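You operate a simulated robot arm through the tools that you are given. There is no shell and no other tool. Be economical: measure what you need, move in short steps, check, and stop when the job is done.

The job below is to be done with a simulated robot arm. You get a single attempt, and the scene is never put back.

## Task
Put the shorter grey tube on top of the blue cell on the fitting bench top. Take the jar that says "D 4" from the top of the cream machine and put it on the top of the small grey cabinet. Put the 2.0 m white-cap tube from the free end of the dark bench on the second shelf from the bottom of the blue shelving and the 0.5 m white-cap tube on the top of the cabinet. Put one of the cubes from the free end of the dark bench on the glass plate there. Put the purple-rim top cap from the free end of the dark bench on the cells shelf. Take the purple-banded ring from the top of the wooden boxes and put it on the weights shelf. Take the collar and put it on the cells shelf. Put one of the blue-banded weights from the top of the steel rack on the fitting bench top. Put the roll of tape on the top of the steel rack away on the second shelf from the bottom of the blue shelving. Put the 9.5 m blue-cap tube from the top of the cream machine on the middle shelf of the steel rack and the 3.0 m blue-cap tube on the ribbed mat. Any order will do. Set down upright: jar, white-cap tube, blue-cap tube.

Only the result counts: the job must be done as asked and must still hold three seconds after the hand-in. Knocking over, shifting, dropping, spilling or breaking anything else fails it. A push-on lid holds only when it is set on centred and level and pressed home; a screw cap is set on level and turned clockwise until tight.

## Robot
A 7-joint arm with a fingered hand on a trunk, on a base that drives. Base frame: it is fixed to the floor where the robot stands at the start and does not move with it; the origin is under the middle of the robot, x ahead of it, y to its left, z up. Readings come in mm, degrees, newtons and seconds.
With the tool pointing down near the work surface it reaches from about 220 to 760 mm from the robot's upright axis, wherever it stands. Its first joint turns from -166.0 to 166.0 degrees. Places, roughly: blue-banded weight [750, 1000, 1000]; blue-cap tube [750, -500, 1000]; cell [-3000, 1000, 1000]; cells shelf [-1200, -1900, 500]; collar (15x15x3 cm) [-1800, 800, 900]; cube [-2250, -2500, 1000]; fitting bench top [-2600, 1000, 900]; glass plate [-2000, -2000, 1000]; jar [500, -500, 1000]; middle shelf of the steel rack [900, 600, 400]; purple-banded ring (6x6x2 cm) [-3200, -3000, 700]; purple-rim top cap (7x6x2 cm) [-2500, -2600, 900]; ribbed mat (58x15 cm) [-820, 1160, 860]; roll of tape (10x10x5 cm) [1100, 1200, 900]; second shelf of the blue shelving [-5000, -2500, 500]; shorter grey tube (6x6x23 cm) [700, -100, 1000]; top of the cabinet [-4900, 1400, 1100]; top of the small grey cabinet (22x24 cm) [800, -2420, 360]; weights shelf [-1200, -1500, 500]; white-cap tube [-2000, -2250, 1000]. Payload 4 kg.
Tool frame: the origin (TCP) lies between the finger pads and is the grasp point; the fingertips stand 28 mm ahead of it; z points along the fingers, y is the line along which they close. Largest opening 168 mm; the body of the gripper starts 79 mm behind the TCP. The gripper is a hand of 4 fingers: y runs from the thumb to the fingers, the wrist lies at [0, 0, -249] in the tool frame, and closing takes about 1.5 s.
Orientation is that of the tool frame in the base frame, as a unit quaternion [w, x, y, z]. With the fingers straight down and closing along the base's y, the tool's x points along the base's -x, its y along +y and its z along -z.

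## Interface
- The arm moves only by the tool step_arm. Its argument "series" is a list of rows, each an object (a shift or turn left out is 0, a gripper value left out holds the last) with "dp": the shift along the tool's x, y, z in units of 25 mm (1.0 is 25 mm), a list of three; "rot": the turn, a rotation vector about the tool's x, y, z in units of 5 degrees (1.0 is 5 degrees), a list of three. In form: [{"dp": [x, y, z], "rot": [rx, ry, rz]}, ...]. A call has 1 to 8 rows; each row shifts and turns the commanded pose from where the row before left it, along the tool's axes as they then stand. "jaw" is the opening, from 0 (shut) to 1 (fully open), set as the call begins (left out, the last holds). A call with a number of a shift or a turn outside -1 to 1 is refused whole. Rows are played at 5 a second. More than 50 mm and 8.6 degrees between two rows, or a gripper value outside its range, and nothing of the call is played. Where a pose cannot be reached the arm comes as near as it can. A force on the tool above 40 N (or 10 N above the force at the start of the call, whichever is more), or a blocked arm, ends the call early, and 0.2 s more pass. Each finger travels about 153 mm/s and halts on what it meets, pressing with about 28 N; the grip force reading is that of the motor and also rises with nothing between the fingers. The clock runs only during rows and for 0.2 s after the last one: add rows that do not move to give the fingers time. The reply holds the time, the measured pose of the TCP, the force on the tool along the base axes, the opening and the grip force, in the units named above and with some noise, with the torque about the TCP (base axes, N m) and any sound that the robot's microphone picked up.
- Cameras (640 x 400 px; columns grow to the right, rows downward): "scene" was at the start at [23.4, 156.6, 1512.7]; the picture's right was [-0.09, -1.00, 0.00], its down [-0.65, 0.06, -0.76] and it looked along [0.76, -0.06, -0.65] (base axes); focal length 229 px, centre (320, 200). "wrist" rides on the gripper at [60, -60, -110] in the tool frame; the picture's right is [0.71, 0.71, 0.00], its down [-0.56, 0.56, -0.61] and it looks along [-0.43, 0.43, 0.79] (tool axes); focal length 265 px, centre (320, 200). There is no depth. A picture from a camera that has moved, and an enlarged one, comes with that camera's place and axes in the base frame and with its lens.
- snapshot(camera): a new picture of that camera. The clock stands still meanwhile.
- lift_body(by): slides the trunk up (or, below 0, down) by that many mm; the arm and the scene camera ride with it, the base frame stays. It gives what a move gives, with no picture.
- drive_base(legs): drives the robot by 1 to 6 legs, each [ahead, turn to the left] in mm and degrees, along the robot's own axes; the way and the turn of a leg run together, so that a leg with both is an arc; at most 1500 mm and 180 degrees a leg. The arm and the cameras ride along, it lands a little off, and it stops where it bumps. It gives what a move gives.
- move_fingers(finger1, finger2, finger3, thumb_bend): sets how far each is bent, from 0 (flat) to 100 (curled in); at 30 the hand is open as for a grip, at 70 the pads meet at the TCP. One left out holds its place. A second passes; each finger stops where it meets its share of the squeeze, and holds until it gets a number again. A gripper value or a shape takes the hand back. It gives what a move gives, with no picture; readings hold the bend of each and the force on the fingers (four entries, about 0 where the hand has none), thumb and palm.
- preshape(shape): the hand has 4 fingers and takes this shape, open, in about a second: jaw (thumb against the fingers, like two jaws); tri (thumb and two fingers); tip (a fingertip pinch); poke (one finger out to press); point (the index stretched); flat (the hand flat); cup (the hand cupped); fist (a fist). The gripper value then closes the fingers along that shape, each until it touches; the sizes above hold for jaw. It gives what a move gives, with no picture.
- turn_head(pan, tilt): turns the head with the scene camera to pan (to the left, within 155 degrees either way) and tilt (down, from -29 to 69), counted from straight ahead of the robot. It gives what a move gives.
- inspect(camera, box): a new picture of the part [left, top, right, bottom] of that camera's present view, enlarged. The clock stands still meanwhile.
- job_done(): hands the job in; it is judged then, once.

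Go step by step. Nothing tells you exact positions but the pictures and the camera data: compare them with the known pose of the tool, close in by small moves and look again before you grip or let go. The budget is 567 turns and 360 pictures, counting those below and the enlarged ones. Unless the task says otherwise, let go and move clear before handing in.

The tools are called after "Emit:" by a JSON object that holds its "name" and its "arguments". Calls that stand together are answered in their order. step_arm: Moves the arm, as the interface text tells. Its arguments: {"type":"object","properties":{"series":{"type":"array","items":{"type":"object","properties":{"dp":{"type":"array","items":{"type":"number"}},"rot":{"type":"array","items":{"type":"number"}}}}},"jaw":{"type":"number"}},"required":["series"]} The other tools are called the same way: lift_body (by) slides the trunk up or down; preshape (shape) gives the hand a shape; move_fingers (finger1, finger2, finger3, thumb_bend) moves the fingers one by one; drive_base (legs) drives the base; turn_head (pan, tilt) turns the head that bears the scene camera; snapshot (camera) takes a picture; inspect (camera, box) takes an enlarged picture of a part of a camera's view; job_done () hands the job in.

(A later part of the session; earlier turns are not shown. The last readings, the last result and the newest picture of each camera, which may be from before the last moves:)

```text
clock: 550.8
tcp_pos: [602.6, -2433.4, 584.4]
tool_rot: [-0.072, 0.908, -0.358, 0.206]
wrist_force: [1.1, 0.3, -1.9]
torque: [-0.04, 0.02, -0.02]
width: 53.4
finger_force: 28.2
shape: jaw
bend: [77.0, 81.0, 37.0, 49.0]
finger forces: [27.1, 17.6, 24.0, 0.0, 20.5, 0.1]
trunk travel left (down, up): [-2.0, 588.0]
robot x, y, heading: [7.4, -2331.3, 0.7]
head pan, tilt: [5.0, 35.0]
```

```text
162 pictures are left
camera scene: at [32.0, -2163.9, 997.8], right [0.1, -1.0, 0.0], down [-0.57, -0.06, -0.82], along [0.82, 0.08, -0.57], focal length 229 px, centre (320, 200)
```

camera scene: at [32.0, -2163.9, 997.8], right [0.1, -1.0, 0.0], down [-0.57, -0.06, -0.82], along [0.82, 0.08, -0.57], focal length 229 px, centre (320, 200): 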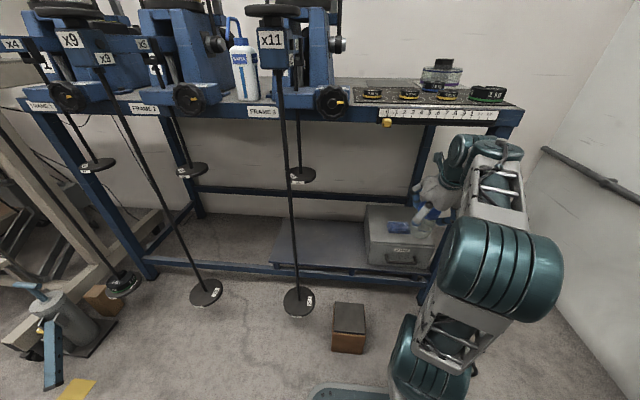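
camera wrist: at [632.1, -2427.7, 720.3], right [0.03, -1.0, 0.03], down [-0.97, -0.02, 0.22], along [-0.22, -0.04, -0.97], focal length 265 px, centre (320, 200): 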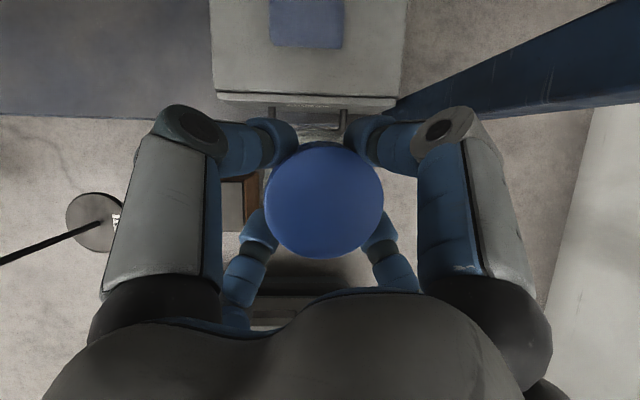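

A finger had touched the bench's front rail; now it's clear below it. I lower, shift left and move in toward the corner.

Emit:
{"name": "step_arm", "arguments": {"series": [{"dp": [-0.344, 0.297, 0.966]}, {"dp": [-0.344, 0.297, 0.966]}, {"dp": [-0.344, 0.297, 0.966]}, {"dp": [-0.653, -0.704, -0.016]}, {"dp": [-0.653, -0.704, -0.016]}, {"dp": [-0.653, -0.704, -0.016]}, {"dp": [-0.653, -0.704, -0.016]}]}}

Emit:
{"name": "step_arm", "arguments": {"series": [{"dp": [0.627, -0.59, 0.405]}, {"dp": [0.627, -0.59, 0.405]}, {"dp": [0.627, -0.59, 0.405]}]}}

Emit:
{"name": "snapshot", "arguments": {"camera": "wrist"}}

Emit:
{"name": "inspect", "arguments": {"camera": "scene", "box": [330, 170, 490, 290]}}

```text
clock: 552.4
tcp_pos: [603.2, -2337.5, 504.8]
tool_rot: [-0.071, 0.908, -0.357, 0.206]
wrist_force: [0.1, 0.2, -1.1]
torque: [-0.02, 0.02, 0.01]
width: 53.0
finger_force: 28.3
shape: jaw
bend: [77.0, 81.0, 37.0, 49.0]
finger forces: [26.9, 17.3, 24.3, 0.0, 20.1, 0.0]
trunk travel left (down, up): [-2.0, 588.0]
robot x, y, heading: [6.8, -2336.1, 0.7]
head pan, tilt: [5.0, 35.0]
```

```text
clock: 553.2
tcp_pos: [673.3, -2335.7, 506.1]
tool_rot: [-0.072, 0.908, -0.357, 0.205]
wrist_force: [0.9, 0.1, -0.5]
torque: [-0.01, 0.01, 0.02]
width: 53.0
finger_force: 27.8
shape: jaw
bend: [77.0, 81.0, 37.0, 49.0]
finger forces: [26.9, 17.1, 24.3, 0.0, 20.1, 0.0]
trunk travel left (down, up): [-2.0, 588.0]
robot x, y, heading: [5.2, -2337.2, 0.5]
head pan, tilt: [5.0, 35.0]
```

```text
161 pictures are left
camera wrist: at [703.3, -2330.7, 641.9], right [0.03, -1.0, 0.03], down [-0.97, -0.02, 0.22], along [-0.22, -0.04, -0.97], focal length 265 px, centre (320, 200)
```

wrist: 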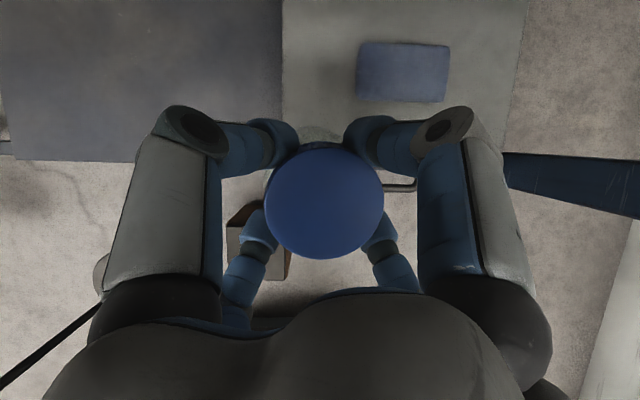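

```text
3.33 times, centred on (410, 230) of scene
camera zoom: at [31.8, -2163.8, 997.8], right [0.1, -1.0, 0.0], down [-0.57, -0.06, -0.82], along [0.82, 0.08, -0.57], focal length 762 px, centre (20, 100)
```

zoom: 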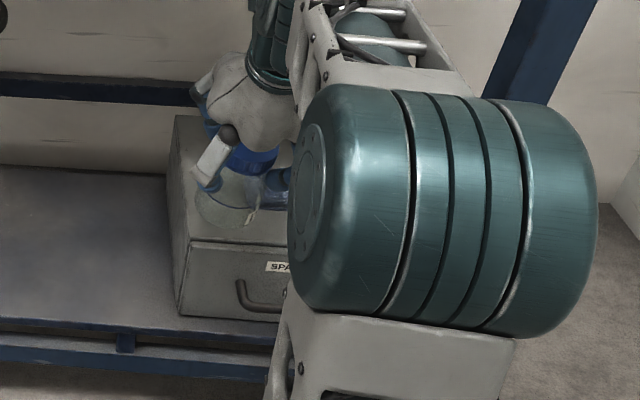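

Emit:
{"name": "step_arm", "arguments": {"series": [{"dp": [0.627, -0.59, 0.405]}, {"dp": [0.627, -0.59, 0.405]}, {}]}}

Emit:
{"name": "step_arm", "arguments": {"series": [{"dp": [-0.13, 0.11, 0.36]}, {"dp": [-0.13, 0.11, 0.36]}, {"dp": [-0.13, 0.11, 0.36]}, {}]}}

Emit:
{"name": "snapshot", "arguments": {"camera": "wrist"}}

Emit:
{"name": "inspect", "arguments": {"camera": "scene", "box": [350, 190, 430, 270]}}

```text
clock: 554.0
tcp_pos: [722.0, -2334.7, 504.9]
tool_rot: [-0.071, 0.908, -0.358, 0.206]
wrist_force: [-0.6, -1.0, -1.7]
torque: [-0.01, 0.03, -0.01]
width: 53.1
finger_force: 28.2
shape: jaw
bend: [77.0, 81.0, 37.0, 49.0]
finger forces: [26.5, 17.2, 24.3, 0.0, 19.9, 0.0]
trunk travel left (down, up): [-2.0, 588.0]
robot x, y, heading: [6.1, -2335.4, 0.6]
head pan, tilt: [5.0, 35.0]
```

```text
clock: 555.0
tcp_pos: [720.9, -2337.1, 474.4]
tool_rot: [-0.071, 0.908, -0.358, 0.205]
wrist_force: [0.5, -0.8, -1.4]
torque: [-0.01, -0.03, -0.04]
width: 52.9
finger_force: 28.1
shape: jaw
bend: [77.0, 81.0, 37.0, 49.0]
finger forces: [25.6, 17.1, 24.3, 0.0, 19.9, 0.1]
trunk travel left (down, up): [-2.0, 588.0]
robot x, y, heading: [6.2, -2333.6, 0.3]
head pan, tilt: [5.0, 35.0]
```

```text
159 pictures are left
camera wrist: at [751.5, -2331.5, 610.5], right [0.03, -1.0, 0.03], down [-0.97, -0.02, 0.22], along [-0.22, -0.04, -0.97], focal length 265 px, centre (320, 200)
```

wrist: 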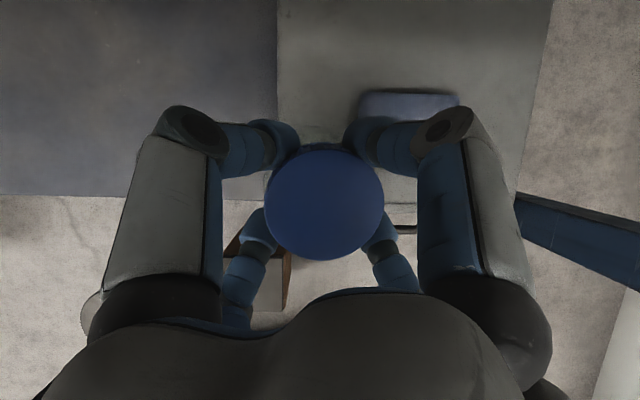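

```text
5.00 times, centred on (390, 230) of scene
camera zoom: at [32.0, -2163.8, 997.8], right [0.1, -1.0, 0.0], down [-0.57, -0.06, -0.82], along [0.82, 0.08, -0.57], focal length 1143 px, centre (-30, 50)
```

zoom: 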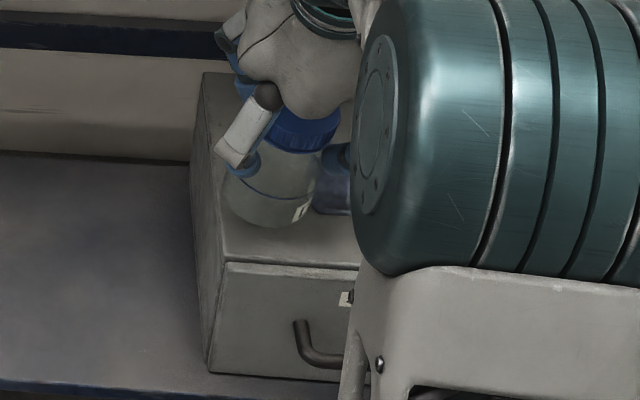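

Emit:
{"name": "step_arm", "arguments": {"series": [{"dp": [-0.039, 0.033, 0.109]}, {}]}}

Emit:
{"name": "step_arm", "arguments": {"series": [{"dp": [-0.039, 0.033, 0.109]}, {}]}}

Emit:
{"name": "step_arm", "arguments": {"series": [{"dp": [-0.039, 0.033, 0.109]}, {}]}}

Emit:
{"name": "inspect", "arguments": {"camera": "scene", "box": [350, 190, 430, 270]}}

```text
clock: 555.6
tcp_pos: [722.6, -2337.3, 472.4]
tool_rot: [-0.072, 0.908, -0.357, 0.205]
wrist_force: [0.0, -0.5, -1.6]
torque: [0.03, 0.02, -0.01]
width: 52.5
finger_force: 27.8
shape: jaw
bend: [78.0, 81.0, 37.0, 50.0]
finger forces: [24.1, 17.0, 24.9, 0.1, 20.1, 0.0]
trunk travel left (down, up): [-2.0, 588.0]
robot x, y, heading: [6.5, -2335.7, 0.8]
head pan, tilt: [5.0, 35.0]
```

```text
clock: 556.2
tcp_pos: [721.8, -2337.7, 468.2]
tool_rot: [-0.071, 0.909, -0.357, 0.205]
wrist_force: [-0.6, 0.2, -1.4]
torque: [0.01, -0.01, 0.02]
width: 52.1
finger_force: 28.5
shape: jaw
bend: [78.0, 81.0, 37.0, 50.0]
finger forces: [23.5, 18.0, 24.6, 0.0, 20.8, 0.1]
trunk travel left (down, up): [-2.0, 588.0]
robot x, y, heading: [8.5, -2340.8, 0.5]
head pan, tilt: [5.0, 35.0]
```

```text
clock: 556.8
tcp_pos: [721.1, -2336.6, 466.3]
tool_rot: [-0.072, 0.908, -0.357, 0.205]
wrist_force: [-0.4, 1.2, -1.5]
torque: [0.01, 0.04, -0.02]
width: 52.0
finger_force: 28.3
shape: jaw
bend: [78.0, 81.0, 37.0, 50.0]
finger forces: [23.4, 18.3, 24.5, 0.0, 20.8, 0.1]
trunk travel left (down, up): [-2.0, 588.0]
robot x, y, heading: [4.4, -2336.1, 0.6]
head pan, tilt: [5.0, 35.0]
```

```text
5.00 times, centred on (390, 230) of scene
camera zoom: at [32.0, -2163.8, 997.8], right [0.1, -1.0, 0.0], down [-0.57, -0.06, -0.82], along [0.82, 0.08, -0.57], focal length 1143 px, centre (-30, 50)
```

zoom: 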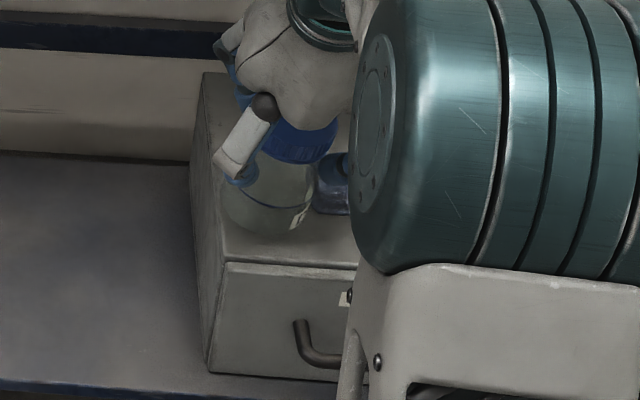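

Emit:
{"name": "step_arm", "arguments": {"series": [{"dp": [-0.039, 0.033, 0.109]}, {"dp": [-0.026, 0.022, 0.072]}, {}]}}

Emit:
{"name": "step_arm", "arguments": {"series": [{"dp": [-0.026, 0.022, 0.072]}, {}]}}

Emit:
{"name": "step_arm", "arguments": {"series": [{"dp": [-0.026, 0.022, 0.072]}, {}]}}

Emit:
{"name": "snapshot", "arguments": {"camera": "wrist"}}

```text
clock: 557.6
tcp_pos: [720.9, -2336.8, 460.9]
tool_rot: [-0.071, 0.908, -0.358, 0.206]
wrist_force: [-0.5, 0.0, -1.4]
torque: [-0.01, 0.0, 0.01]
width: 52.7
finger_force: 28.2
shape: jaw
bend: [78.0, 81.0, 37.0, 50.0]
finger forces: [23.4, 18.5, 24.5, 0.0, 20.9, 0.0]
trunk travel left (down, up): [-2.0, 588.0]
robot x, y, heading: [7.6, -2336.2, 0.8]
head pan, tilt: [5.0, 35.0]
```

```text
clock: 558.2
tcp_pos: [722.9, -2336.9, 459.2]
tool_rot: [-0.071, 0.908, -0.357, 0.206]
wrist_force: [0.0, 0.0, -1.3]
torque: [-0.01, 0.02, -0.02]
width: 52.4
finger_force: 28.4
shape: jaw
bend: [78.0, 81.0, 37.0, 50.0]
finger forces: [23.4, 18.5, 24.5, 0.1, 21.0, 0.1]
trunk travel left (down, up): [-2.0, 588.0]
robot x, y, heading: [7.0, -2334.1, 0.6]
head pan, tilt: [5.0, 35.0]
```

```text
clock: 558.8
tcp_pos: [721.6, -2337.4, 456.9]
tool_rot: [-0.072, 0.909, -0.356, 0.205]
wrist_force: [0.1, -0.4, -0.8]
torque: [0.0, 0.0, 0.01]
width: 52.2
finger_force: 28.5
shape: jaw
bend: [78.0, 81.0, 37.0, 50.0]
finger forces: [23.4, 18.5, 24.4, 0.1, 20.9, 0.1]
trunk travel left (down, up): [-2.0, 588.0]
robot x, y, heading: [7.0, -2337.2, 0.5]
head pan, tilt: [5.0, 35.0]
```

```text
156 pictures are left
camera wrist: at [751.4, -2331.3, 592.4], right [0.03, -1.0, 0.03], down [-0.97, -0.02, 0.22], along [-0.22, -0.04, -0.97], focal length 265 px, centre (320, 200)
```

wrist: 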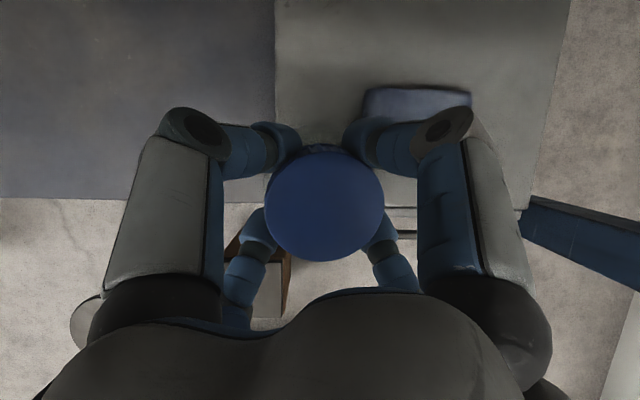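

Emit:
{"name": "step_arm", "arguments": {"series": [{"dp": [-0.026, 0.022, 0.072]}, {"dp": [-0.026, 0.022, 0.072]}, {}]}}

Emit:
{"name": "step_arm", "arguments": {"series": [{"dp": [-0.026, 0.022, 0.072]}, {"dp": [-0.026, 0.022, 0.072]}, {}]}}

Emit:
{"name": "step_arm", "arguments": {"series": [{"dp": [-0.026, 0.022, 0.072]}, {}]}}

Emit:
{"name": "inspect", "arguments": {"camera": "scene", "box": [350, 190, 430, 270]}}

```text
clock: 559.6
tcp_pos: [721.4, -2336.0, 452.6]
tool_rot: [-0.071, 0.908, -0.358, 0.206]
wrist_force: [0.0, 0.7, -1.5]
torque: [0.0, -0.02, 0.01]
width: 52.1
finger_force: 28.1
shape: jaw
bend: [78.0, 81.0, 37.0, 50.0]
finger forces: [23.4, 18.6, 24.3, 0.1, 20.9, 0.1]
trunk travel left (down, up): [-2.0, 588.0]
robot x, y, heading: [5.3, -2336.7, 0.7]
head pan, tilt: [5.0, 35.0]
```

```text
clock: 560.4
tcp_pos: [721.1, -2336.8, 452.0]
tool_rot: [-0.073, 0.908, -0.357, 0.208]
wrist_force: [0.6, 1.1, 14.4]
torque: [0.02, 0.18, -0.03]
width: 52.3
finger_force: 28.1
shape: jaw
bend: [78.0, 81.0, 37.0, 50.0]
finger forces: [23.9, 22.2, 26.8, 0.0, 22.7, 0.0]
trunk travel left (down, up): [-2.0, 588.0]
robot x, y, heading: [6.9, -2335.1, 0.6]
head pan, tilt: [5.0, 35.0]
```

```text
clock: 561.0
tcp_pos: [721.6, -2336.3, 450.1]
tool_rot: [-0.073, 0.908, -0.356, 0.209]
wrist_force: [0.4, 0.5, 29.3]
torque: [0.03, 0.2, 0.01]
width: 52.8
finger_force: 28.0
shape: jaw
bend: [78.0, 81.0, 37.0, 50.0]
finger forces: [24.0, 27.2, 29.1, 0.0, 26.0, 0.1]
trunk travel left (down, up): [-2.0, 588.0]
robot x, y, heading: [8.6, -2335.3, 0.7]
head pan, tilt: [5.0, 35.0]
```

```text
5.00 times, centred on (390, 230) of scene
camera zoom: at [29.8, -2163.8, 998.1], right [0.1, -1.0, 0.0], down [-0.57, -0.06, -0.82], along [0.82, 0.08, -0.57], focal length 1143 px, centre (-30, 50)
```

zoom: 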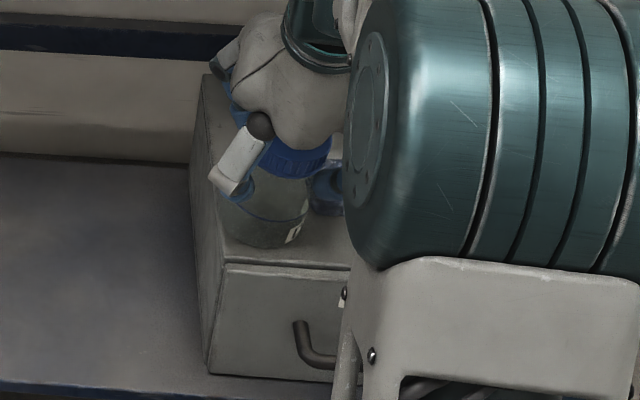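

Contact: the jar is on the cabinet. I ease off, release and rise.

Emit:
{"name": "step_arm", "arguments": {"series": [{"dp": [0.04, -0.034, -0.11]}, {}]}}

Emit:
{"name": "step_arm", "arguments": {"series": [{}, {}, {}, {}], "jaw": 0.55}}

Emit:
{"name": "snapshot", "arguments": {"camera": "wrist"}}

```text
clock: 561.6
tcp_pos: [720.9, -2335.2, 451.5]
tool_rot: [-0.071, 0.908, -0.357, 0.207]
wrist_force: [3.6, 0.9, 19.7]
torque: [0.1, -0.14, 0.03]
width: 52.8
finger_force: 28.0
shape: jaw
bend: [78.0, 81.0, 37.0, 50.0]
finger forces: [23.5, 23.8, 26.8, 0.0, 26.4, 0.1]
trunk travel left (down, up): [-2.0, 588.0]
robot x, y, heading: [4.8, -2337.1, 0.6]
head pan, tilt: [5.0, 35.0]
```

```text
clock: 562.6
tcp_pos: [721.4, -2336.2, 450.5]
tool_rot: [-0.072, 0.908, -0.357, 0.205]
wrist_force: [-0.4, 0.5, 0.1]
torque: [0.02, -0.02, -0.02]
width: 91.8
finger_force: 0.1
shape: jaw
bend: [32.0, 32.0, 32.0, 32.0]
finger forces: [0.1, 0.0, 0.1, 0.0, 0.0, 0.0]
trunk travel left (down, up): [-2.0, 588.0]
robot x, y, heading: [9.4, -2333.4, 0.5]
head pan, tilt: [5.0, 35.0]
```

```text
154 pictures are left
camera wrist: at [750.7, -2330.7, 585.4], right [0.03, -1.0, 0.03], down [-0.97, -0.02, 0.22], along [-0.22, -0.04, -0.97], focal length 265 px, centre (320, 200)
```

wrist: 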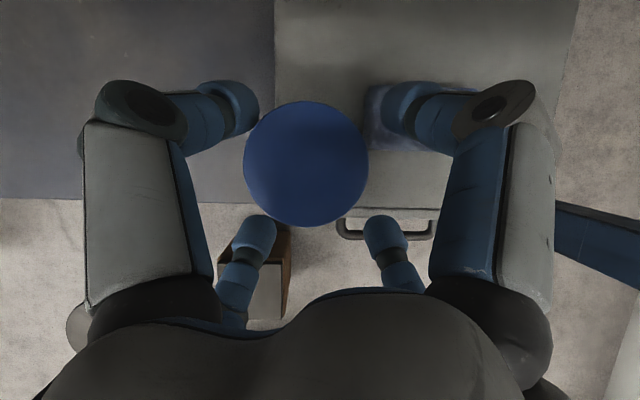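

The jar stood up straight as I let go, so it sits about 17 mm further in, still on the cabinet. I open wider before rising.

Emit:
{"name": "step_arm", "arguments": {"series": [{}, {}, {"dp": [0.16, -0.139, -0.453]}, {"dp": [0.3225, -0.278, -0.9054]}, {"dp": [0.3225, -0.278, -0.9054]}], "jaw": 0.72}}

Emit:
{"name": "snapshot", "arguments": {"camera": "wrist"}}

Emit:
{"name": "inspect", "arguments": {"camera": "scene", "box": [350, 180, 430, 270]}}

```text
clock: 563.8
tcp_pos: [720.7, -2335.1, 513.7]
tool_rot: [-0.072, 0.908, -0.358, 0.205]
wrist_force: [-0.4, 0.2, -0.5]
torque: [0.0, 0.01, 0.01]
width: 120.6
finger_force: 0.1
shape: jaw
bend: [25.0, 25.0, 25.0, 25.0]
finger forces: [0.1, 0.0, 0.0, 0.1, 0.0, 0.0]
trunk travel left (down, up): [-2.0, 588.0]
robot x, y, heading: [7.7, -2332.7, 0.8]
head pan, tilt: [5.0, 35.0]
```

```text
153 pictures are left
camera wrist: at [749.9, -2330.9, 649.2], right [0.03, -1.0, 0.03], down [-0.97, -0.02, 0.22], along [-0.22, -0.04, -0.97], focal length 265 px, centre (320, 200)
```

wrist: 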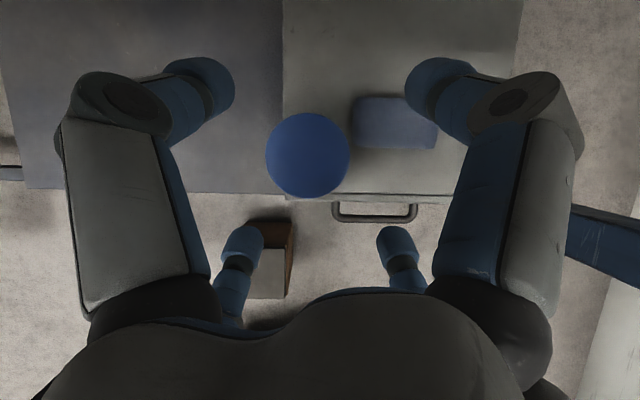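

```text
4.44 times, centred on (390, 225) of scene
camera zoom: at [32.0, -2163.8, 997.7], right [0.1, -1.0, 0.0], down [-0.57, -0.06, -0.82], along [0.82, 0.08, -0.57], focal length 1016 px, centre (9, 89)
```

zoom: 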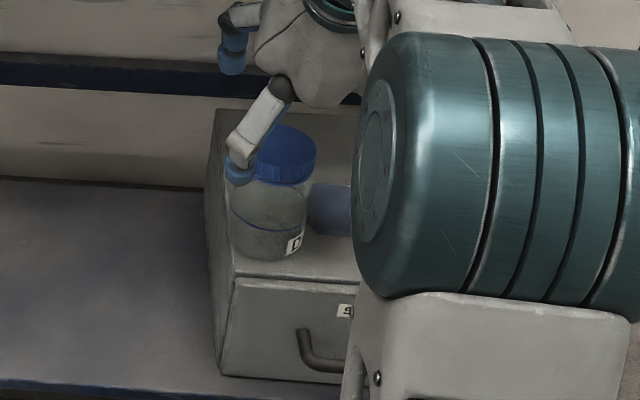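

The jar "D 4" stands upright on the cabinet. I withdraw and head back to the cream machine for the 3.0 m tube.

Emit:
{"name": "step_arm", "arguments": {"series": [{"dp": [-0.627, 0.59, -0.405]}, {"dp": [-0.627, 0.59, -0.405]}, {"dp": [-0.627, 0.59, -0.405]}, {"dp": [-0.627, 0.59, -0.405]}, {"dp": [-0.627, 0.59, -0.405]}]}}

Emit:
{"name": "drive_base", "arguments": {"legs": [[-160, 0]]}}

Emit:
{"name": "snapshot", "arguments": {"camera": "scene"}}

Emit:
{"name": "lift_body", "arguments": {"by": 400}}

Emit:
{"name": "lift_body", "arguments": {"by": 188}}

Emit:
{"name": "drive_base", "arguments": {"legs": [[0, 92], [1500, 0], [260, 0], [0, -90]]}}

Emit:
{"name": "turn_head", "arguments": {"pan": -5, "tilt": 30}}

Emit:
{"name": "snapshot", "arguments": {"camera": "scene"}}

```text
clock: 565.0
tcp_pos: [601.8, -2336.6, 513.9]
tool_rot: [-0.071, 0.909, -0.356, 0.206]
wrist_force: [-0.2, 0.4, 0.6]
torque: [-0.03, 0.01, 0.03]
width: 120.7
finger_force: 0.1
shape: jaw
bend: [25.0, 25.0, 25.0, 25.0]
finger forces: [0.0, 0.0, 0.0, 0.1, 0.0, 0.0]
trunk travel left (down, up): [-2.0, 588.0]
robot x, y, heading: [7.5, -2334.1, 0.6]
head pan, tilt: [5.0, 35.0]
```

```text
clock: 566.4
tcp_pos: [441.6, -2339.1, 514.1]
tool_rot: [-0.071, 0.908, -0.358, 0.205]
wrist_force: [0.5, 0.3, -0.2]
torque: [0.01, -0.01, -0.01]
width: 120.7
finger_force: 0.0
shape: jaw
bend: [25.0, 25.0, 25.0, 25.0]
finger forces: [0.0, 0.0, 0.0, 0.1, 0.1, 0.1]
trunk travel left (down, up): [-2.0, 588.0]
robot x, y, heading: [-151.2, -2338.6, 0.5]
head pan, tilt: [5.0, 35.0]
```

```text
151 pictures are left
camera scene: at [-128.0, -2165.6, 997.8], right [0.1, -1.0, 0.0], down [-0.57, -0.06, -0.82], along [0.82, 0.08, -0.57], focal length 229 px, centre (320, 200)
```

scene: 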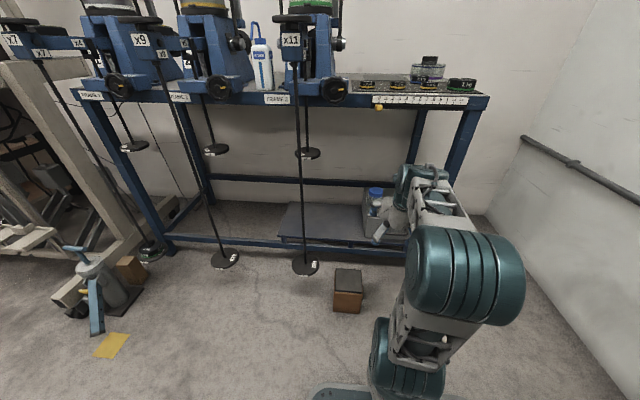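

```text
clock: 570.2
tcp_pos: [441.2, -2339.0, 913.7]
tool_rot: [-0.071, 0.908, -0.358, 0.205]
wrist_force: [0.1, 0.3, 0.2]
torque: [0.0, 0.0, 0.01]
width: 120.5
finger_force: 0.1
shape: jaw
bend: [25.0, 25.0, 25.0, 25.0]
finger forces: [0.1, 0.1, 0.0, 0.0, 0.0, 0.0]
trunk travel left (down, up): [-402.0, 188.0]
robot x, y, heading: [-154.7, -2334.8, 0.7]
head pan, tilt: [5.0, 35.0]
```

```text
clock: 572.3
tcp_pos: [442.0, -2339.6, 1101.5]
tool_rot: [-0.071, 0.908, -0.358, 0.205]
wrist_force: [0.1, 0.0, 0.0]
torque: [0.0, 0.0, 0.02]
width: 120.4
finger_force: 0.1
shape: jaw
bend: [25.0, 25.0, 25.0, 25.0]
finger forces: [0.1, 0.0, 0.0, 0.0, 0.0, 0.0]
trunk travel left (down, up): [-590.0, 0.0]
robot x, y, heading: [-153.4, -2336.8, 0.4]
head pan, tilt: [5.0, 35.0]
```

```text
clock: 588.1
tcp_pos: [346.5, -459.8, 1099.7]
tool_rot: [-0.097, 0.95, -0.23, 0.186]
wrist_force: [-17.5, 3.4, 2.5]
torque: [-0.24, -0.7, -0.42]
width: 115.4
finger_force: 0.0
shape: jaw
bend: [33.0, 25.0, 25.0, 25.0]
finger forces: [17.2, 0.0, 0.1, 0.0, 0.0, 0.0]
trunk travel left (down, up): [-590.0, 0.0]
robot x, y, heading: [-220.2, -609.4, 14.4]
head pan, tilt: [5.0, 35.0]
stopped in leg 4: the force on the tool passed its limit at 44 N (the readings are from after the stop); the commanded pose is now the measured one
```

```text
clock: 588.8
tcp_pos: [347.9, -460.4, 1101.0]
tool_rot: [-0.098, 0.95, -0.231, 0.189]
wrist_force: [-22.3, 4.7, 0.4]
torque: [-0.27, -0.91, -0.5]
width: 115.4
finger_force: 0.0
shape: jaw
bend: [34.0, 25.0, 25.0, 25.0]
finger forces: [22.5, 0.1, 0.0, 0.0, 0.0, 0.1]
trunk travel left (down, up): [-590.0, 0.0]
robot x, y, heading: [-221.8, -613.6, 14.6]
head pan, tilt: [-5.0, 30.0]
```

```text
150 pictures are left
camera scene: at [-236.7, -452.2, 1593.4], right [0.17, -0.99, 0.0], down [-0.49, -0.08, -0.87], along [0.86, 0.14, -0.5], focal length 229 px, centre (320, 200)
```

scene: 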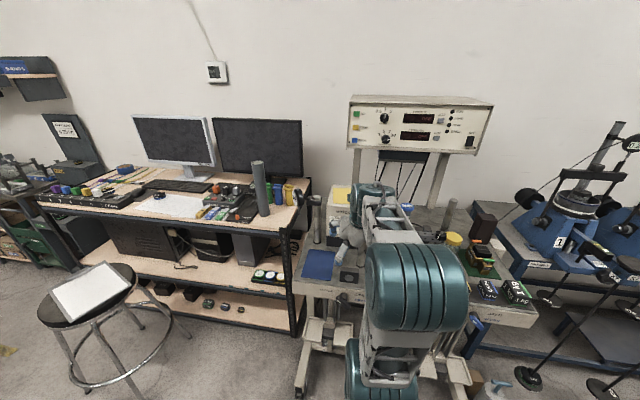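

The hand touched the tall post while turning. I turn back and back off before approaching straight.

Emit:
{"name": "drive_base", "arguments": {"legs": [[0, 12], [-200, 0], [0, -27]]}}

Emit:
{"name": "snapshot", "arguments": {"camera": "scene"}}

Emit:
{"name": "inspect", "arguments": {"camera": "scene", "box": [290, 150, 430, 260]}}

```text
clock: 592.5
tcp_pos: [192.0, -703.3, 1100.6]
tool_rot: [-0.072, 0.911, -0.354, 0.2]
wrist_force: [0.2, -0.7, 0.4]
torque: [-0.01, -0.01, 0.01]
width: 120.8
finger_force: 0.1
shape: jaw
bend: [25.0, 25.0, 25.0, 25.0]
finger forces: [0.0, 0.0, 0.1, 0.0, 0.0, 0.0]
trunk travel left (down, up): [-590.0, 0.0]
robot x, y, heading: [-398.8, -700.9, -0.5]
head pan, tilt: [-5.0, 30.0]
```

```text
149 pictures are left
camera scene: at [-369.4, -545.4, 1593.6], right [-0.1, -1.0, 0.0], down [-0.5, 0.05, -0.87], along [0.86, -0.08, -0.5], focal length 229 px, centre (320, 200)
```

scene: 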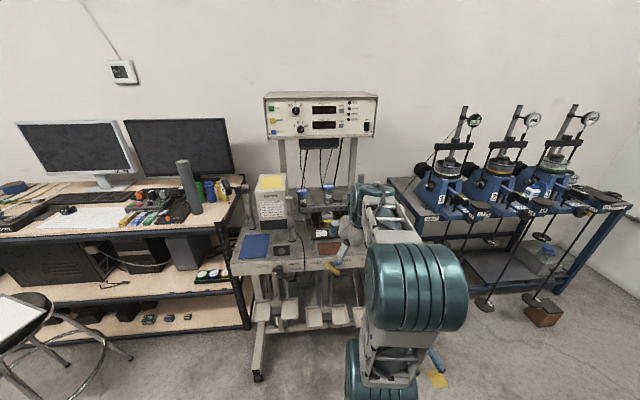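

```text
3.64 times, centred on (360, 205) of scene
camera zoom: at [-369.4, -545.4, 1593.6], right [-0.1, -1.0, 0.0], down [-0.5, 0.05, -0.87], along [0.86, -0.08, -0.5], focal length 832 px, centre (174, 182)
```

zoom: 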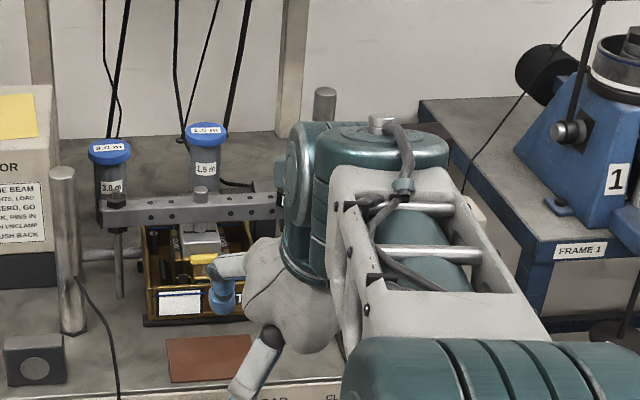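

Tube 3.0 m is at about (655, −555), cap top z 1054. I drive in along y ≈ −700, staying clear of the tall post.

Emit:
{"name": "drive_base", "arguments": {"legs": [[350, 0]]}}

Emit:
{"name": "snapshot", "arguments": {"camera": "wrist"}}

Emit:
{"name": "snapshot", "arguments": {"camera": "scene"}}

```text
clock: 594.6
tcp_pos: [493.9, -705.8, 1092.8]
tool_rot: [-0.067, 0.912, -0.362, 0.18]
wrist_force: [-17.3, -4.8, 2.3]
torque: [-0.32, 0.46, -0.72]
width: 124.1
finger_force: 0.0
shape: jaw
bend: [25.0, 8.0, 24.0, 25.0]
finger forces: [0.0, 17.8, 0.5, 0.0, 0.0, 0.0]
trunk travel left (down, up): [-590.0, 0.0]
robot x, y, heading: [-82.6, -705.3, -0.4]
head pan, tilt: [-5.0, 30.0]
stopped in leg 1: the force on the tool passed its limit at 52 N (the readings are from after the stop); the commanded pose is now the measured one
```

```text
147 pictures are left
camera wrist: at [530.1, -702.0, 1226.4], right [0.03, -1.0, 0.02], down [-0.96, -0.02, 0.27], along [-0.27, -0.03, -0.96], focal length 265 px, centre (320, 200)
```

wrist: 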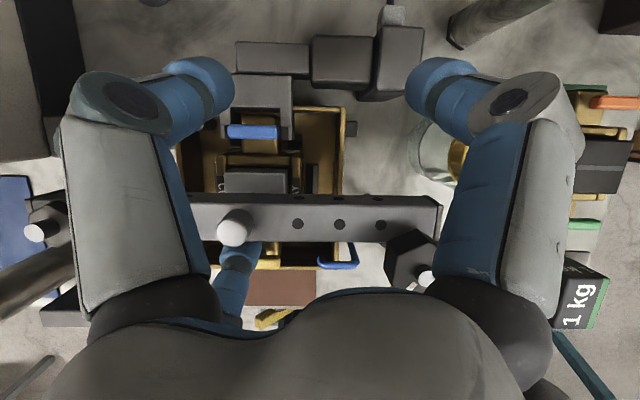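

```text
146 pictures are left
camera scene: at [-59.0, -547.9, 1593.8], right [-0.09, -1.0, 0.0], down [-0.5, 0.05, -0.87], along [0.86, -0.08, -0.5], focal length 229 px, centre (320, 200)
```

scene: 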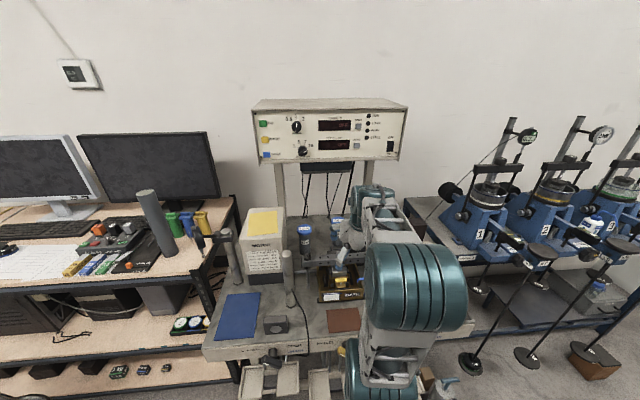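

A finger met the clamp's end bolt. I back off, raise the hand by arm, and try again higher.

Emit:
{"name": "drive_base", "arguments": {"legs": [[-120, 0]]}}

Emit:
{"name": "step_arm", "arguments": {"series": [{"dp": [0.3225, -0.278, -0.9054]}, {"dp": [0.3225, -0.278, -0.9054]}, {"dp": [0.3225, -0.278, -0.9054]}, {"dp": [0.3225, -0.278, -0.9054]}], "jaw": 0.55}}

Emit:
{"name": "inspect", "arguments": {"camera": "scene", "box": [280, 170, 420, 290]}}

Emit:
{"name": "snapshot", "arguments": {"camera": "wrist"}}

```text
clock: 595.8
tcp_pos: [380.3, -710.6, 1096.6]
tool_rot: [-0.068, 0.909, -0.365, 0.189]
wrist_force: [7.4, -19.7, 20.6]
torque: [-1.2, -1.18, -1.04]
width: 47.2
finger_force: 26.3
shape: jaw
bend: [17.0, 70.0, 70.0, 44.0]
finger forces: [55.2, 0.0, 0.0, 0.0, 0.0, 0.0]
trunk travel left (down, up): [-590.0, 0.0]
robot x, y, heading: [-205.6, -703.0, -0.2]
head pan, tilt: [-5.0, 30.0]
```

```text
clock: 596.8
tcp_pos: [385.8, -708.4, 1195.1]
tool_rot: [-0.066, 0.909, -0.365, 0.191]
wrist_force: [-0.2, 0.0, 0.2]
torque: [0.0, -0.02, 0.02]
width: 92.0
finger_force: 0.0
shape: jaw
bend: [32.0, 32.0, 32.0, 32.0]
finger forces: [0.1, 0.0, 0.0, 0.0, 0.0, 0.0]
trunk travel left (down, up): [-590.0, 0.0]
robot x, y, heading: [-208.0, -702.1, -0.4]
head pan, tilt: [-5.0, 30.0]
```

```text
3.33 times, centred on (350, 230) of scene
camera zoom: at [-175.6, -546.7, 1593.5], right [-0.1, -1.0, 0.0], down [-0.5, 0.05, -0.87], along [0.86, -0.08, -0.5], focal length 762 px, centre (220, 100)
```

zoom: 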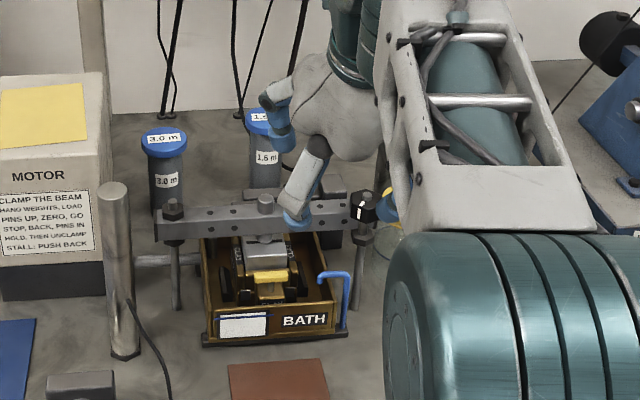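

```text
144 pictures are left
camera wrist: at [419.2, -704.0, 1329.2], right [0.02, -1.0, 0.03], down [-0.97, -0.01, 0.25], along [-0.25, -0.03, -0.97], focal length 265 px, centre (320, 200)
```

wrist: 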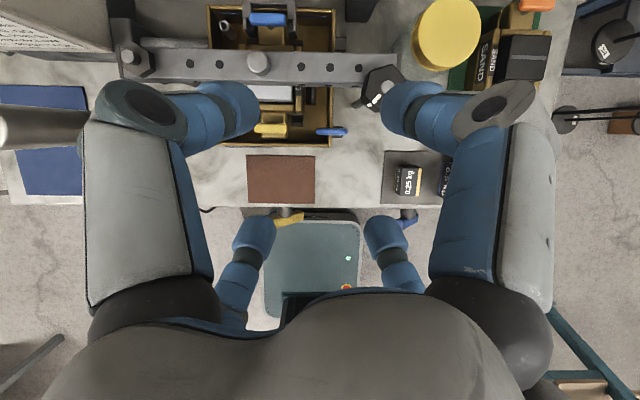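

The clamp and jars look undisturbed. With the hand high I drive in, then go sideways over to the tube.

Emit:
{"name": "drive_base", "arguments": {"legs": [[140, 0]]}}

Emit:
{"name": "step_arm", "arguments": {"series": [{"dp": [-0.68, -0.73, 0]}, {"dp": [-0.68, -0.73, 0]}, {"dp": [-0.68, -0.73, 0]}, {"dp": [-0.68, -0.73, 0]}, {"dp": [-0.68, -0.73, 0]}, {"dp": [-0.68, -0.73, 0]}]}}

Emit:
{"name": "snapshot", "arguments": {"camera": "wrist"}}

Emit:
{"name": "inspect", "arguments": {"camera": "scene", "box": [240, 120, 420, 280]}}

```text
clock: 598.2
tcp_pos: [526.9, -710.1, 1194.3]
tool_rot: [-0.066, 0.909, -0.365, 0.19]
wrist_force: [0.7, -0.4, 0.4]
torque: [0.01, 0.04, 0.03]
width: 92.0
finger_force: 0.0
shape: jaw
bend: [32.0, 32.0, 32.0, 32.0]
finger forces: [0.0, 0.0, 0.0, 0.0, 0.1, 0.1]
trunk travel left (down, up): [-590.0, 0.0]
robot x, y, heading: [-63.1, -702.1, -0.5]
head pan, tilt: [-5.0, 30.0]
```

```text
clock: 599.6
tcp_pos: [528.1, -562.5, 1193.4]
tool_rot: [-0.065, 0.909, -0.364, 0.19]
wrist_force: [0.2, -0.4, 0.2]
torque: [-0.02, 0.01, -0.01]
width: 91.9
finger_force: 0.0
shape: jaw
bend: [32.0, 32.0, 32.0, 32.0]
finger forces: [0.0, 0.1, 0.0, 0.1, 0.0, 0.1]
trunk travel left (down, up): [-590.0, 0.0]
robot x, y, heading: [-68.4, -700.0, -0.7]
head pan, tilt: [-5.0, 30.0]
```

```text
143 pictures are left
camera wrist: at [563.5, -557.5, 1326.9], right [0.02, -1.0, 0.03], down [-0.97, -0.01, 0.25], along [-0.25, -0.03, -0.97], focal length 265 px, centre (320, 200)
```

wrist: 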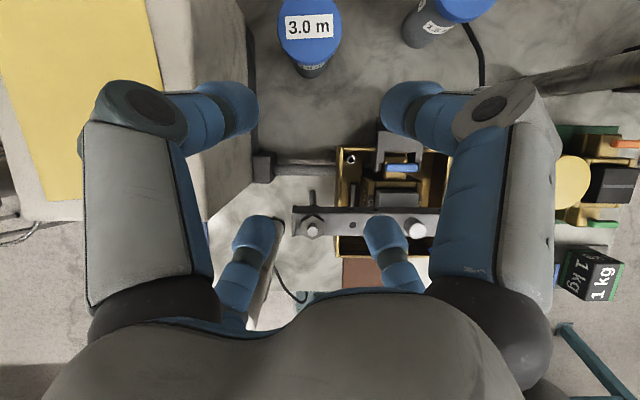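

```text
2.50 times, centred on (330, 200) of scene
camera zoom: at [-35.2, -547.2, 1593.5], right [-0.1, -1.0, 0.0], down [-0.5, 0.05, -0.87], along [0.86, -0.08, -0.5], focal length 572 px, centre (295, 200)
```

zoom: 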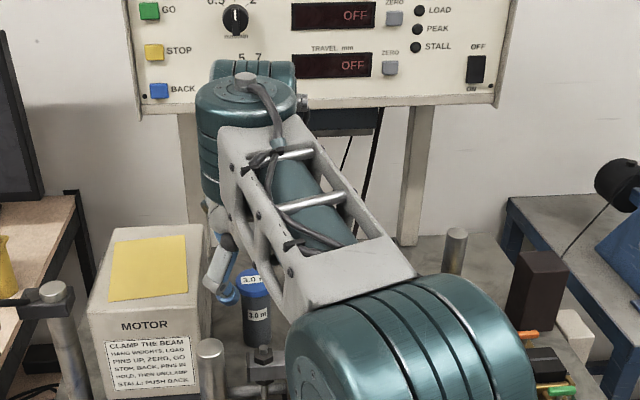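

The motor housing is close on the tube's left, so I roll the hand 45° to present its narrow side there, then move over the tube.

Emit:
{"name": "step_arm", "arguments": {"series": [{"rot": [0, 0, 1]}, {"rot": [0, 0, 1]}, {"rot": [0, 0, 1]}, {"rot": [0, 0, 1]}, {"rot": [0, 0, 1]}, {"rot": [0, 0, 1]}, {"rot": [0, 0, 1]}, {"rot": [0, 0, 1]}]}}

Emit:
{"name": "step_arm", "arguments": {"series": [{"rot": [0, 0, 1]}, {"dp": [-0.05, -0.69, 0.7]}, {"dp": [-0.05, -0.69, 0.7]}, {"dp": [-0.05, -0.69, 0.7]}]}}

Emit:
{"name": "snapshot", "arguments": {"camera": "wrist"}}

Emit:
{"name": "inspect", "arguments": {"camera": "scene", "box": [240, 120, 420, 280]}}

```text
clock: 601.4
tcp_pos: [528.0, -560.7, 1193.1]
tool_rot: [-0.128, 0.728, -0.655, 0.155]
wrist_force: [-0.4, -1.4, -0.1]
torque: [0.0, 0.0, -0.02]
width: 92.3
finger_force: 0.1
shape: jaw
bend: [32.0, 32.0, 32.0, 32.0]
finger forces: [0.0, 0.0, 0.0, 0.1, 0.0, 0.0]
trunk travel left (down, up): [-590.0, 0.0]
robot x, y, heading: [-66.2, -702.0, -0.3]
head pan, tilt: [-5.0, 30.0]
```

```text
clock: 602.4
tcp_pos: [596.6, -556.5, 1165.3]
tool_rot: [-0.134, 0.7, -0.685, 0.15]
wrist_force: [0.1, 0.0, -0.2]
torque: [0.01, 0.03, 0.02]
width: 92.1
finger_force: 0.1
shape: jaw
bend: [32.0, 32.0, 32.0, 32.0]
finger forces: [0.0, 0.1, 0.0, 0.0, 0.0, 0.0]
trunk travel left (down, up): [-590.0, 0.0]
robot x, y, heading: [-69.4, -701.8, -0.4]
head pan, tilt: [-5.0, 30.0]
```

```text
141 pictures are left
camera wrist: at [608.3, -613.5, 1291.0], right [-0.64, -0.72, -0.26], down [-0.76, 0.56, 0.33], along [-0.1, 0.41, -0.91], focal length 265 px, centre (320, 200)
```

wrist: 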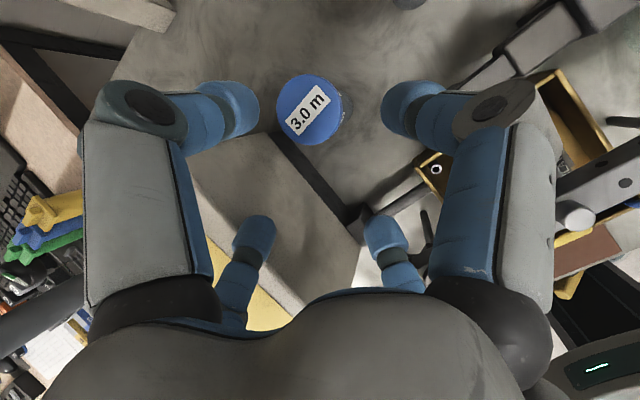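

```text
2.50 times, centred on (330, 200) of scene
camera zoom: at [-34.8, -547.7, 1593.5], right [-0.1, -1.0, 0.0], down [-0.5, 0.05, -0.87], along [0.86, -0.08, -0.5], focal length 572 px, centre (295, 200)
```

zoom: 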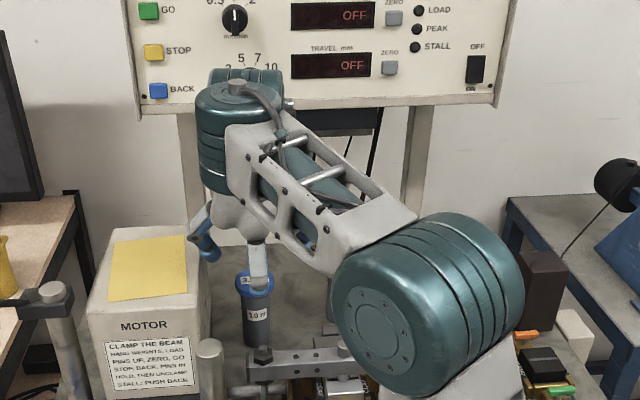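

Emit:
{"name": "step_arm", "arguments": {"series": [{"dp": [-0.02, -0.1, 0.987]}, {"dp": [-0.02, -0.1, 0.987]}, {"dp": [-0.02, 0.087, 0.987]}, {"dp": [-0.02, 0.087, 0.987]}, {}]}}

Emit:
{"name": "snapshot", "arguments": {"camera": "wrist"}}

Emit:
{"name": "inspect", "arguments": {"camera": "scene", "box": [270, 170, 390, 280]}}

```text
clock: 603.6
tcp_pos: [635.3, -564.5, 1075.6]
tool_rot: [-0.137, 0.696, -0.689, 0.15]
wrist_force: [-3.8, -33.5, 13.2]
torque: [2.04, 0.03, 0.82]
width: 87.4
finger_force: 0.1
shape: jaw
bend: [32.0, 32.0, 41.0, 32.0]
finger forces: [0.1, 0.0, 34.5, 0.0, 0.1, 0.0]
trunk travel left (down, up): [-590.0, 0.0]
robot x, y, heading: [-64.7, -703.3, -0.9]
head pan, tilt: [-5.0, 30.0]
```

```text
139 pictures are left
camera wrist: at [646.5, -622.2, 1202.0], right [-0.65, -0.72, -0.26], down [-0.76, 0.56, 0.33], along [-0.09, 0.41, -0.91], focal length 265 px, centre (320, 200)
```

wrist: 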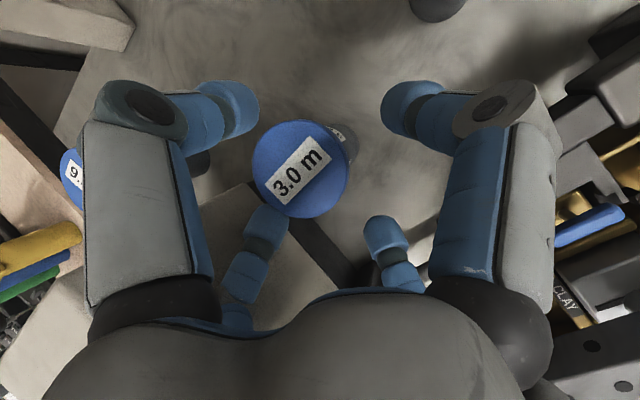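

```text
3.64 times, centred on (330, 225) of scene
camera zoom: at [-36.6, -554.7, 1594.3], right [-0.1, -0.99, 0.0], down [-0.5, 0.05, -0.87], along [0.86, -0.09, -0.5], focal length 832 px, centre (284, 109)
```

zoom: 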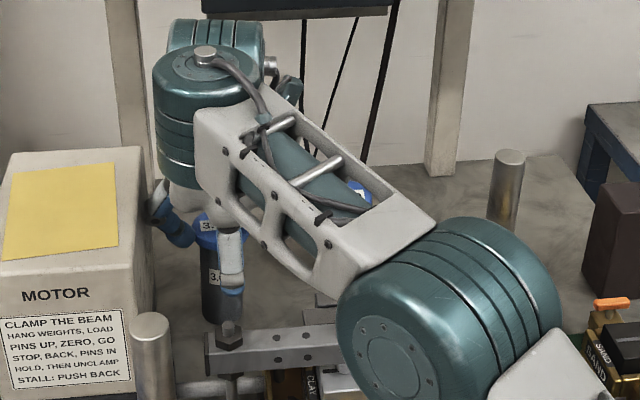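

The left finger met the motor housing. I rise a little and turn the hand 40° about the vertical so it leans away from the motor.

Emit:
{"name": "step_arm", "arguments": {"series": [{"dp": [0.4, -0.39, -0.9]}, {"dp": [0.4, -0.39, -0.9]}, {"dp": [0.2, -0.39, -0.9]}], "jaw": 0.5}}

Emit:
{"name": "step_arm", "arguments": {"series": [{"rot": [0.026, -0.393, -0.918]}, {"rot": [0.026, -0.393, -0.918]}, {"rot": [0.026, -0.393, -0.918]}, {"rot": [0.026, -0.393, -0.918]}, {"rot": [0.026, -0.393, -0.918]}, {"rot": [0.026, -0.393, -0.918]}, {"rot": [0.026, -0.393, -0.918]}, {"rot": [0.026, -0.393, -0.918]}]}}

Emit:
{"name": "snapshot", "arguments": {"camera": "wrist"}}

Emit:
{"name": "inspect", "arguments": {"camera": "scene", "box": [240, 120, 420, 280]}}

```text
clock: 604.4
tcp_pos: [635.4, -581.1, 1148.0]
tool_rot: [-0.134, 0.7, -0.685, 0.15]
wrist_force: [0.4, 0.1, 0.4]
torque: [0.0, 0.0, 0.03]
width: 84.4
finger_force: 0.1
shape: jaw
bend: [34.0, 34.0, 34.0, 34.0]
finger forces: [0.1, 0.0, 0.0, 0.0, 0.0, 0.1]
trunk travel left (down, up): [-590.0, 0.0]
robot x, y, heading: [-64.0, -701.5, -0.4]
head pan, tilt: [-5.0, 30.0]
```

```text
clock: 606.2
tcp_pos: [635.9, -580.0, 1147.1]
tool_rot: [-0.178, 0.892, -0.404, 0.095]
wrist_force: [0.7, -0.3, 0.2]
torque: [0.02, 0.0, -0.02]
width: 84.4
finger_force: 0.1
shape: jaw
bend: [34.0, 34.0, 34.0, 34.0]
finger forces: [0.1, 0.0, 0.1, 0.0, 0.0, 0.1]
trunk travel left (down, up): [-590.0, 0.0]
robot x, y, heading: [-64.9, -703.6, -0.5]
head pan, tilt: [-5.0, 30.0]
```

```text
137 pictures are left
camera wrist: at [681.8, -614.9, 1273.6], right [-0.02, -0.97, -0.26], down [-0.94, -0.07, 0.33], along [-0.34, 0.25, -0.91], focal length 265 px, centre (320, 200)
```

wrist: 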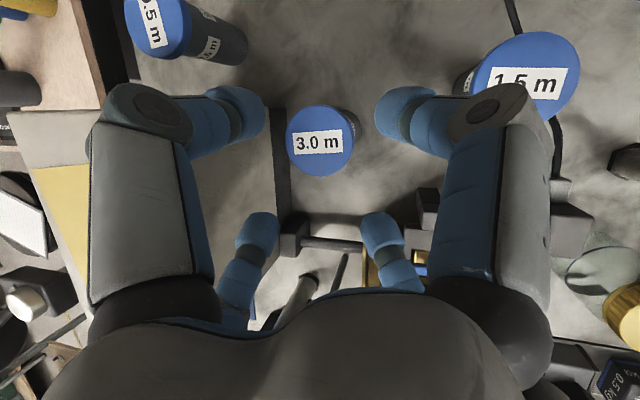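

```text
2.50 times, centred on (330, 200) of scene
camera zoom: at [-34.9, -548.1, 1593.5], right [-0.1, -1.0, 0.0], down [-0.5, 0.05, -0.87], along [0.86, -0.08, -0.5], focal length 572 px, centre (295, 200)
```

zoom: 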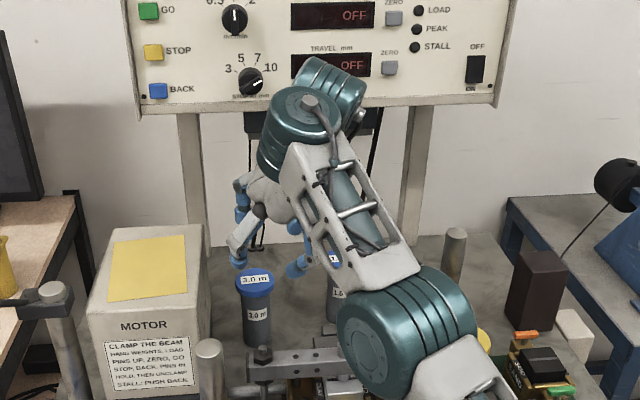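

Emit:
{"name": "step_arm", "arguments": {"series": [{"dp": [-0.072, 0.05, 0.95]}, {"dp": [-0.072, 0.05, 0.95]}, {"dp": [-0.072, 0.2, 0.95]}, {}]}}

Emit:
{"name": "snapshot", "arguments": {"camera": "wrist"}}

```text
clock: 607.2
tcp_pos: [649.4, -562.6, 1078.3]
tool_rot: [-0.177, 0.892, -0.405, 0.095]
wrist_force: [0.2, 1.0, 0.8]
torque: [-0.02, 0.05, -0.02]
width: 84.1
finger_force: 0.0
shape: jaw
bend: [34.0, 34.0, 34.0, 34.0]
finger forces: [0.0, 0.0, 0.1, 0.2, 0.1, 0.1]
trunk travel left (down, up): [-590.0, 0.0]
robot x, y, heading: [-65.6, -703.4, -0.4]
head pan, tilt: [-5.0, 30.0]
```

```text
135 pictures are left
camera wrist: at [695.3, -597.4, 1204.6], right [-0.02, -0.97, -0.26], down [-0.94, -0.06, 0.33], along [-0.34, 0.25, -0.91], focal length 265 px, centre (320, 200)
```

wrist: 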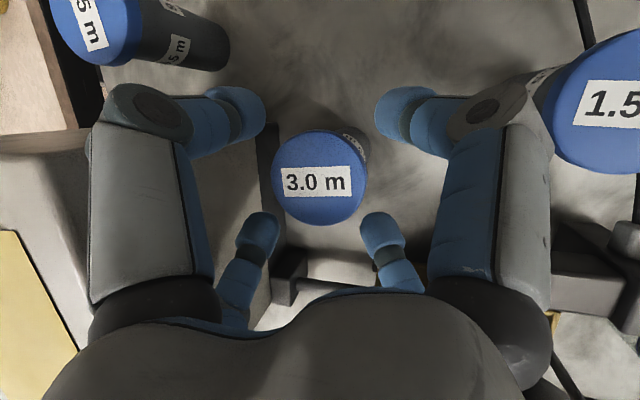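

Emit:
{"name": "step_arm", "arguments": {"series": [{"dp": [-0.05, 0.33, 0.97]}, {"dp": [-0.05, 0.33, 0.97]}, {"dp": [-0.05, 0.3, 0.9]}, {}]}}

Emit:
{"name": "snapshot", "arguments": {"camera": "wrist"}}

Emit:
{"name": "inspect", "arguments": {"camera": "scene", "box": [270, 170, 390, 280]}}

```text
clock: 608.2
tcp_pos: [651.3, -560.1, 1069.7]
tool_rot: [-0.171, 0.893, -0.405, 0.091]
wrist_force: [0.3, 0.2, 0.2]
torque: [-0.04, 0.02, 0.0]
width: 84.3
finger_force: 0.1
shape: jaw
bend: [34.0, 34.0, 34.0, 34.0]
finger forces: [0.0, 0.1, 0.1, 0.0, 0.0, 0.0]
out of reach, approached as far as the arm can: row 1, 2, 3
trunk travel left (down, up): [-590.0, 0.0]
robot x, y, heading: [-67.6, -706.3, -0.2]
head pan, tilt: [-5.0, 30.0]
```

```text
134 pictures are left
camera wrist: at [698.6, -594.0, 1196.0], right [-0.03, -0.97, -0.25], down [-0.94, -0.06, 0.34], along [-0.35, 0.24, -0.91], focal length 265 px, centre (320, 200)
```

wrist: 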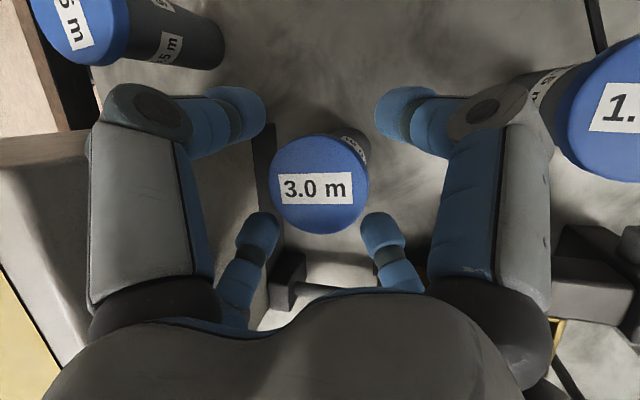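

```text
3.64 times, centred on (330, 225) of scene
camera zoom: at [-35.1, -548.1, 1593.5], right [-0.1, -1.0, 0.0], down [-0.5, 0.05, -0.87], along [0.86, -0.08, -0.5], focal length 832 px, centre (284, 109)
```

zoom: 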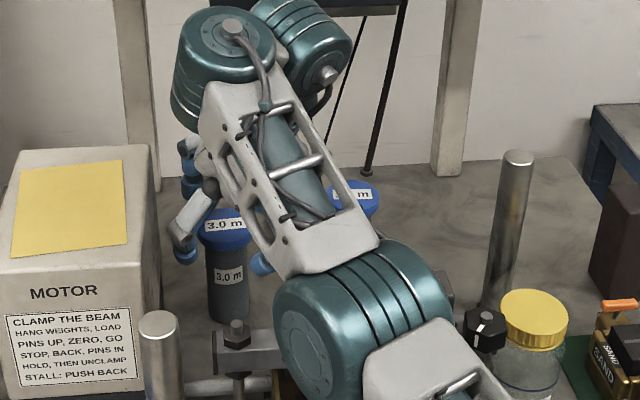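

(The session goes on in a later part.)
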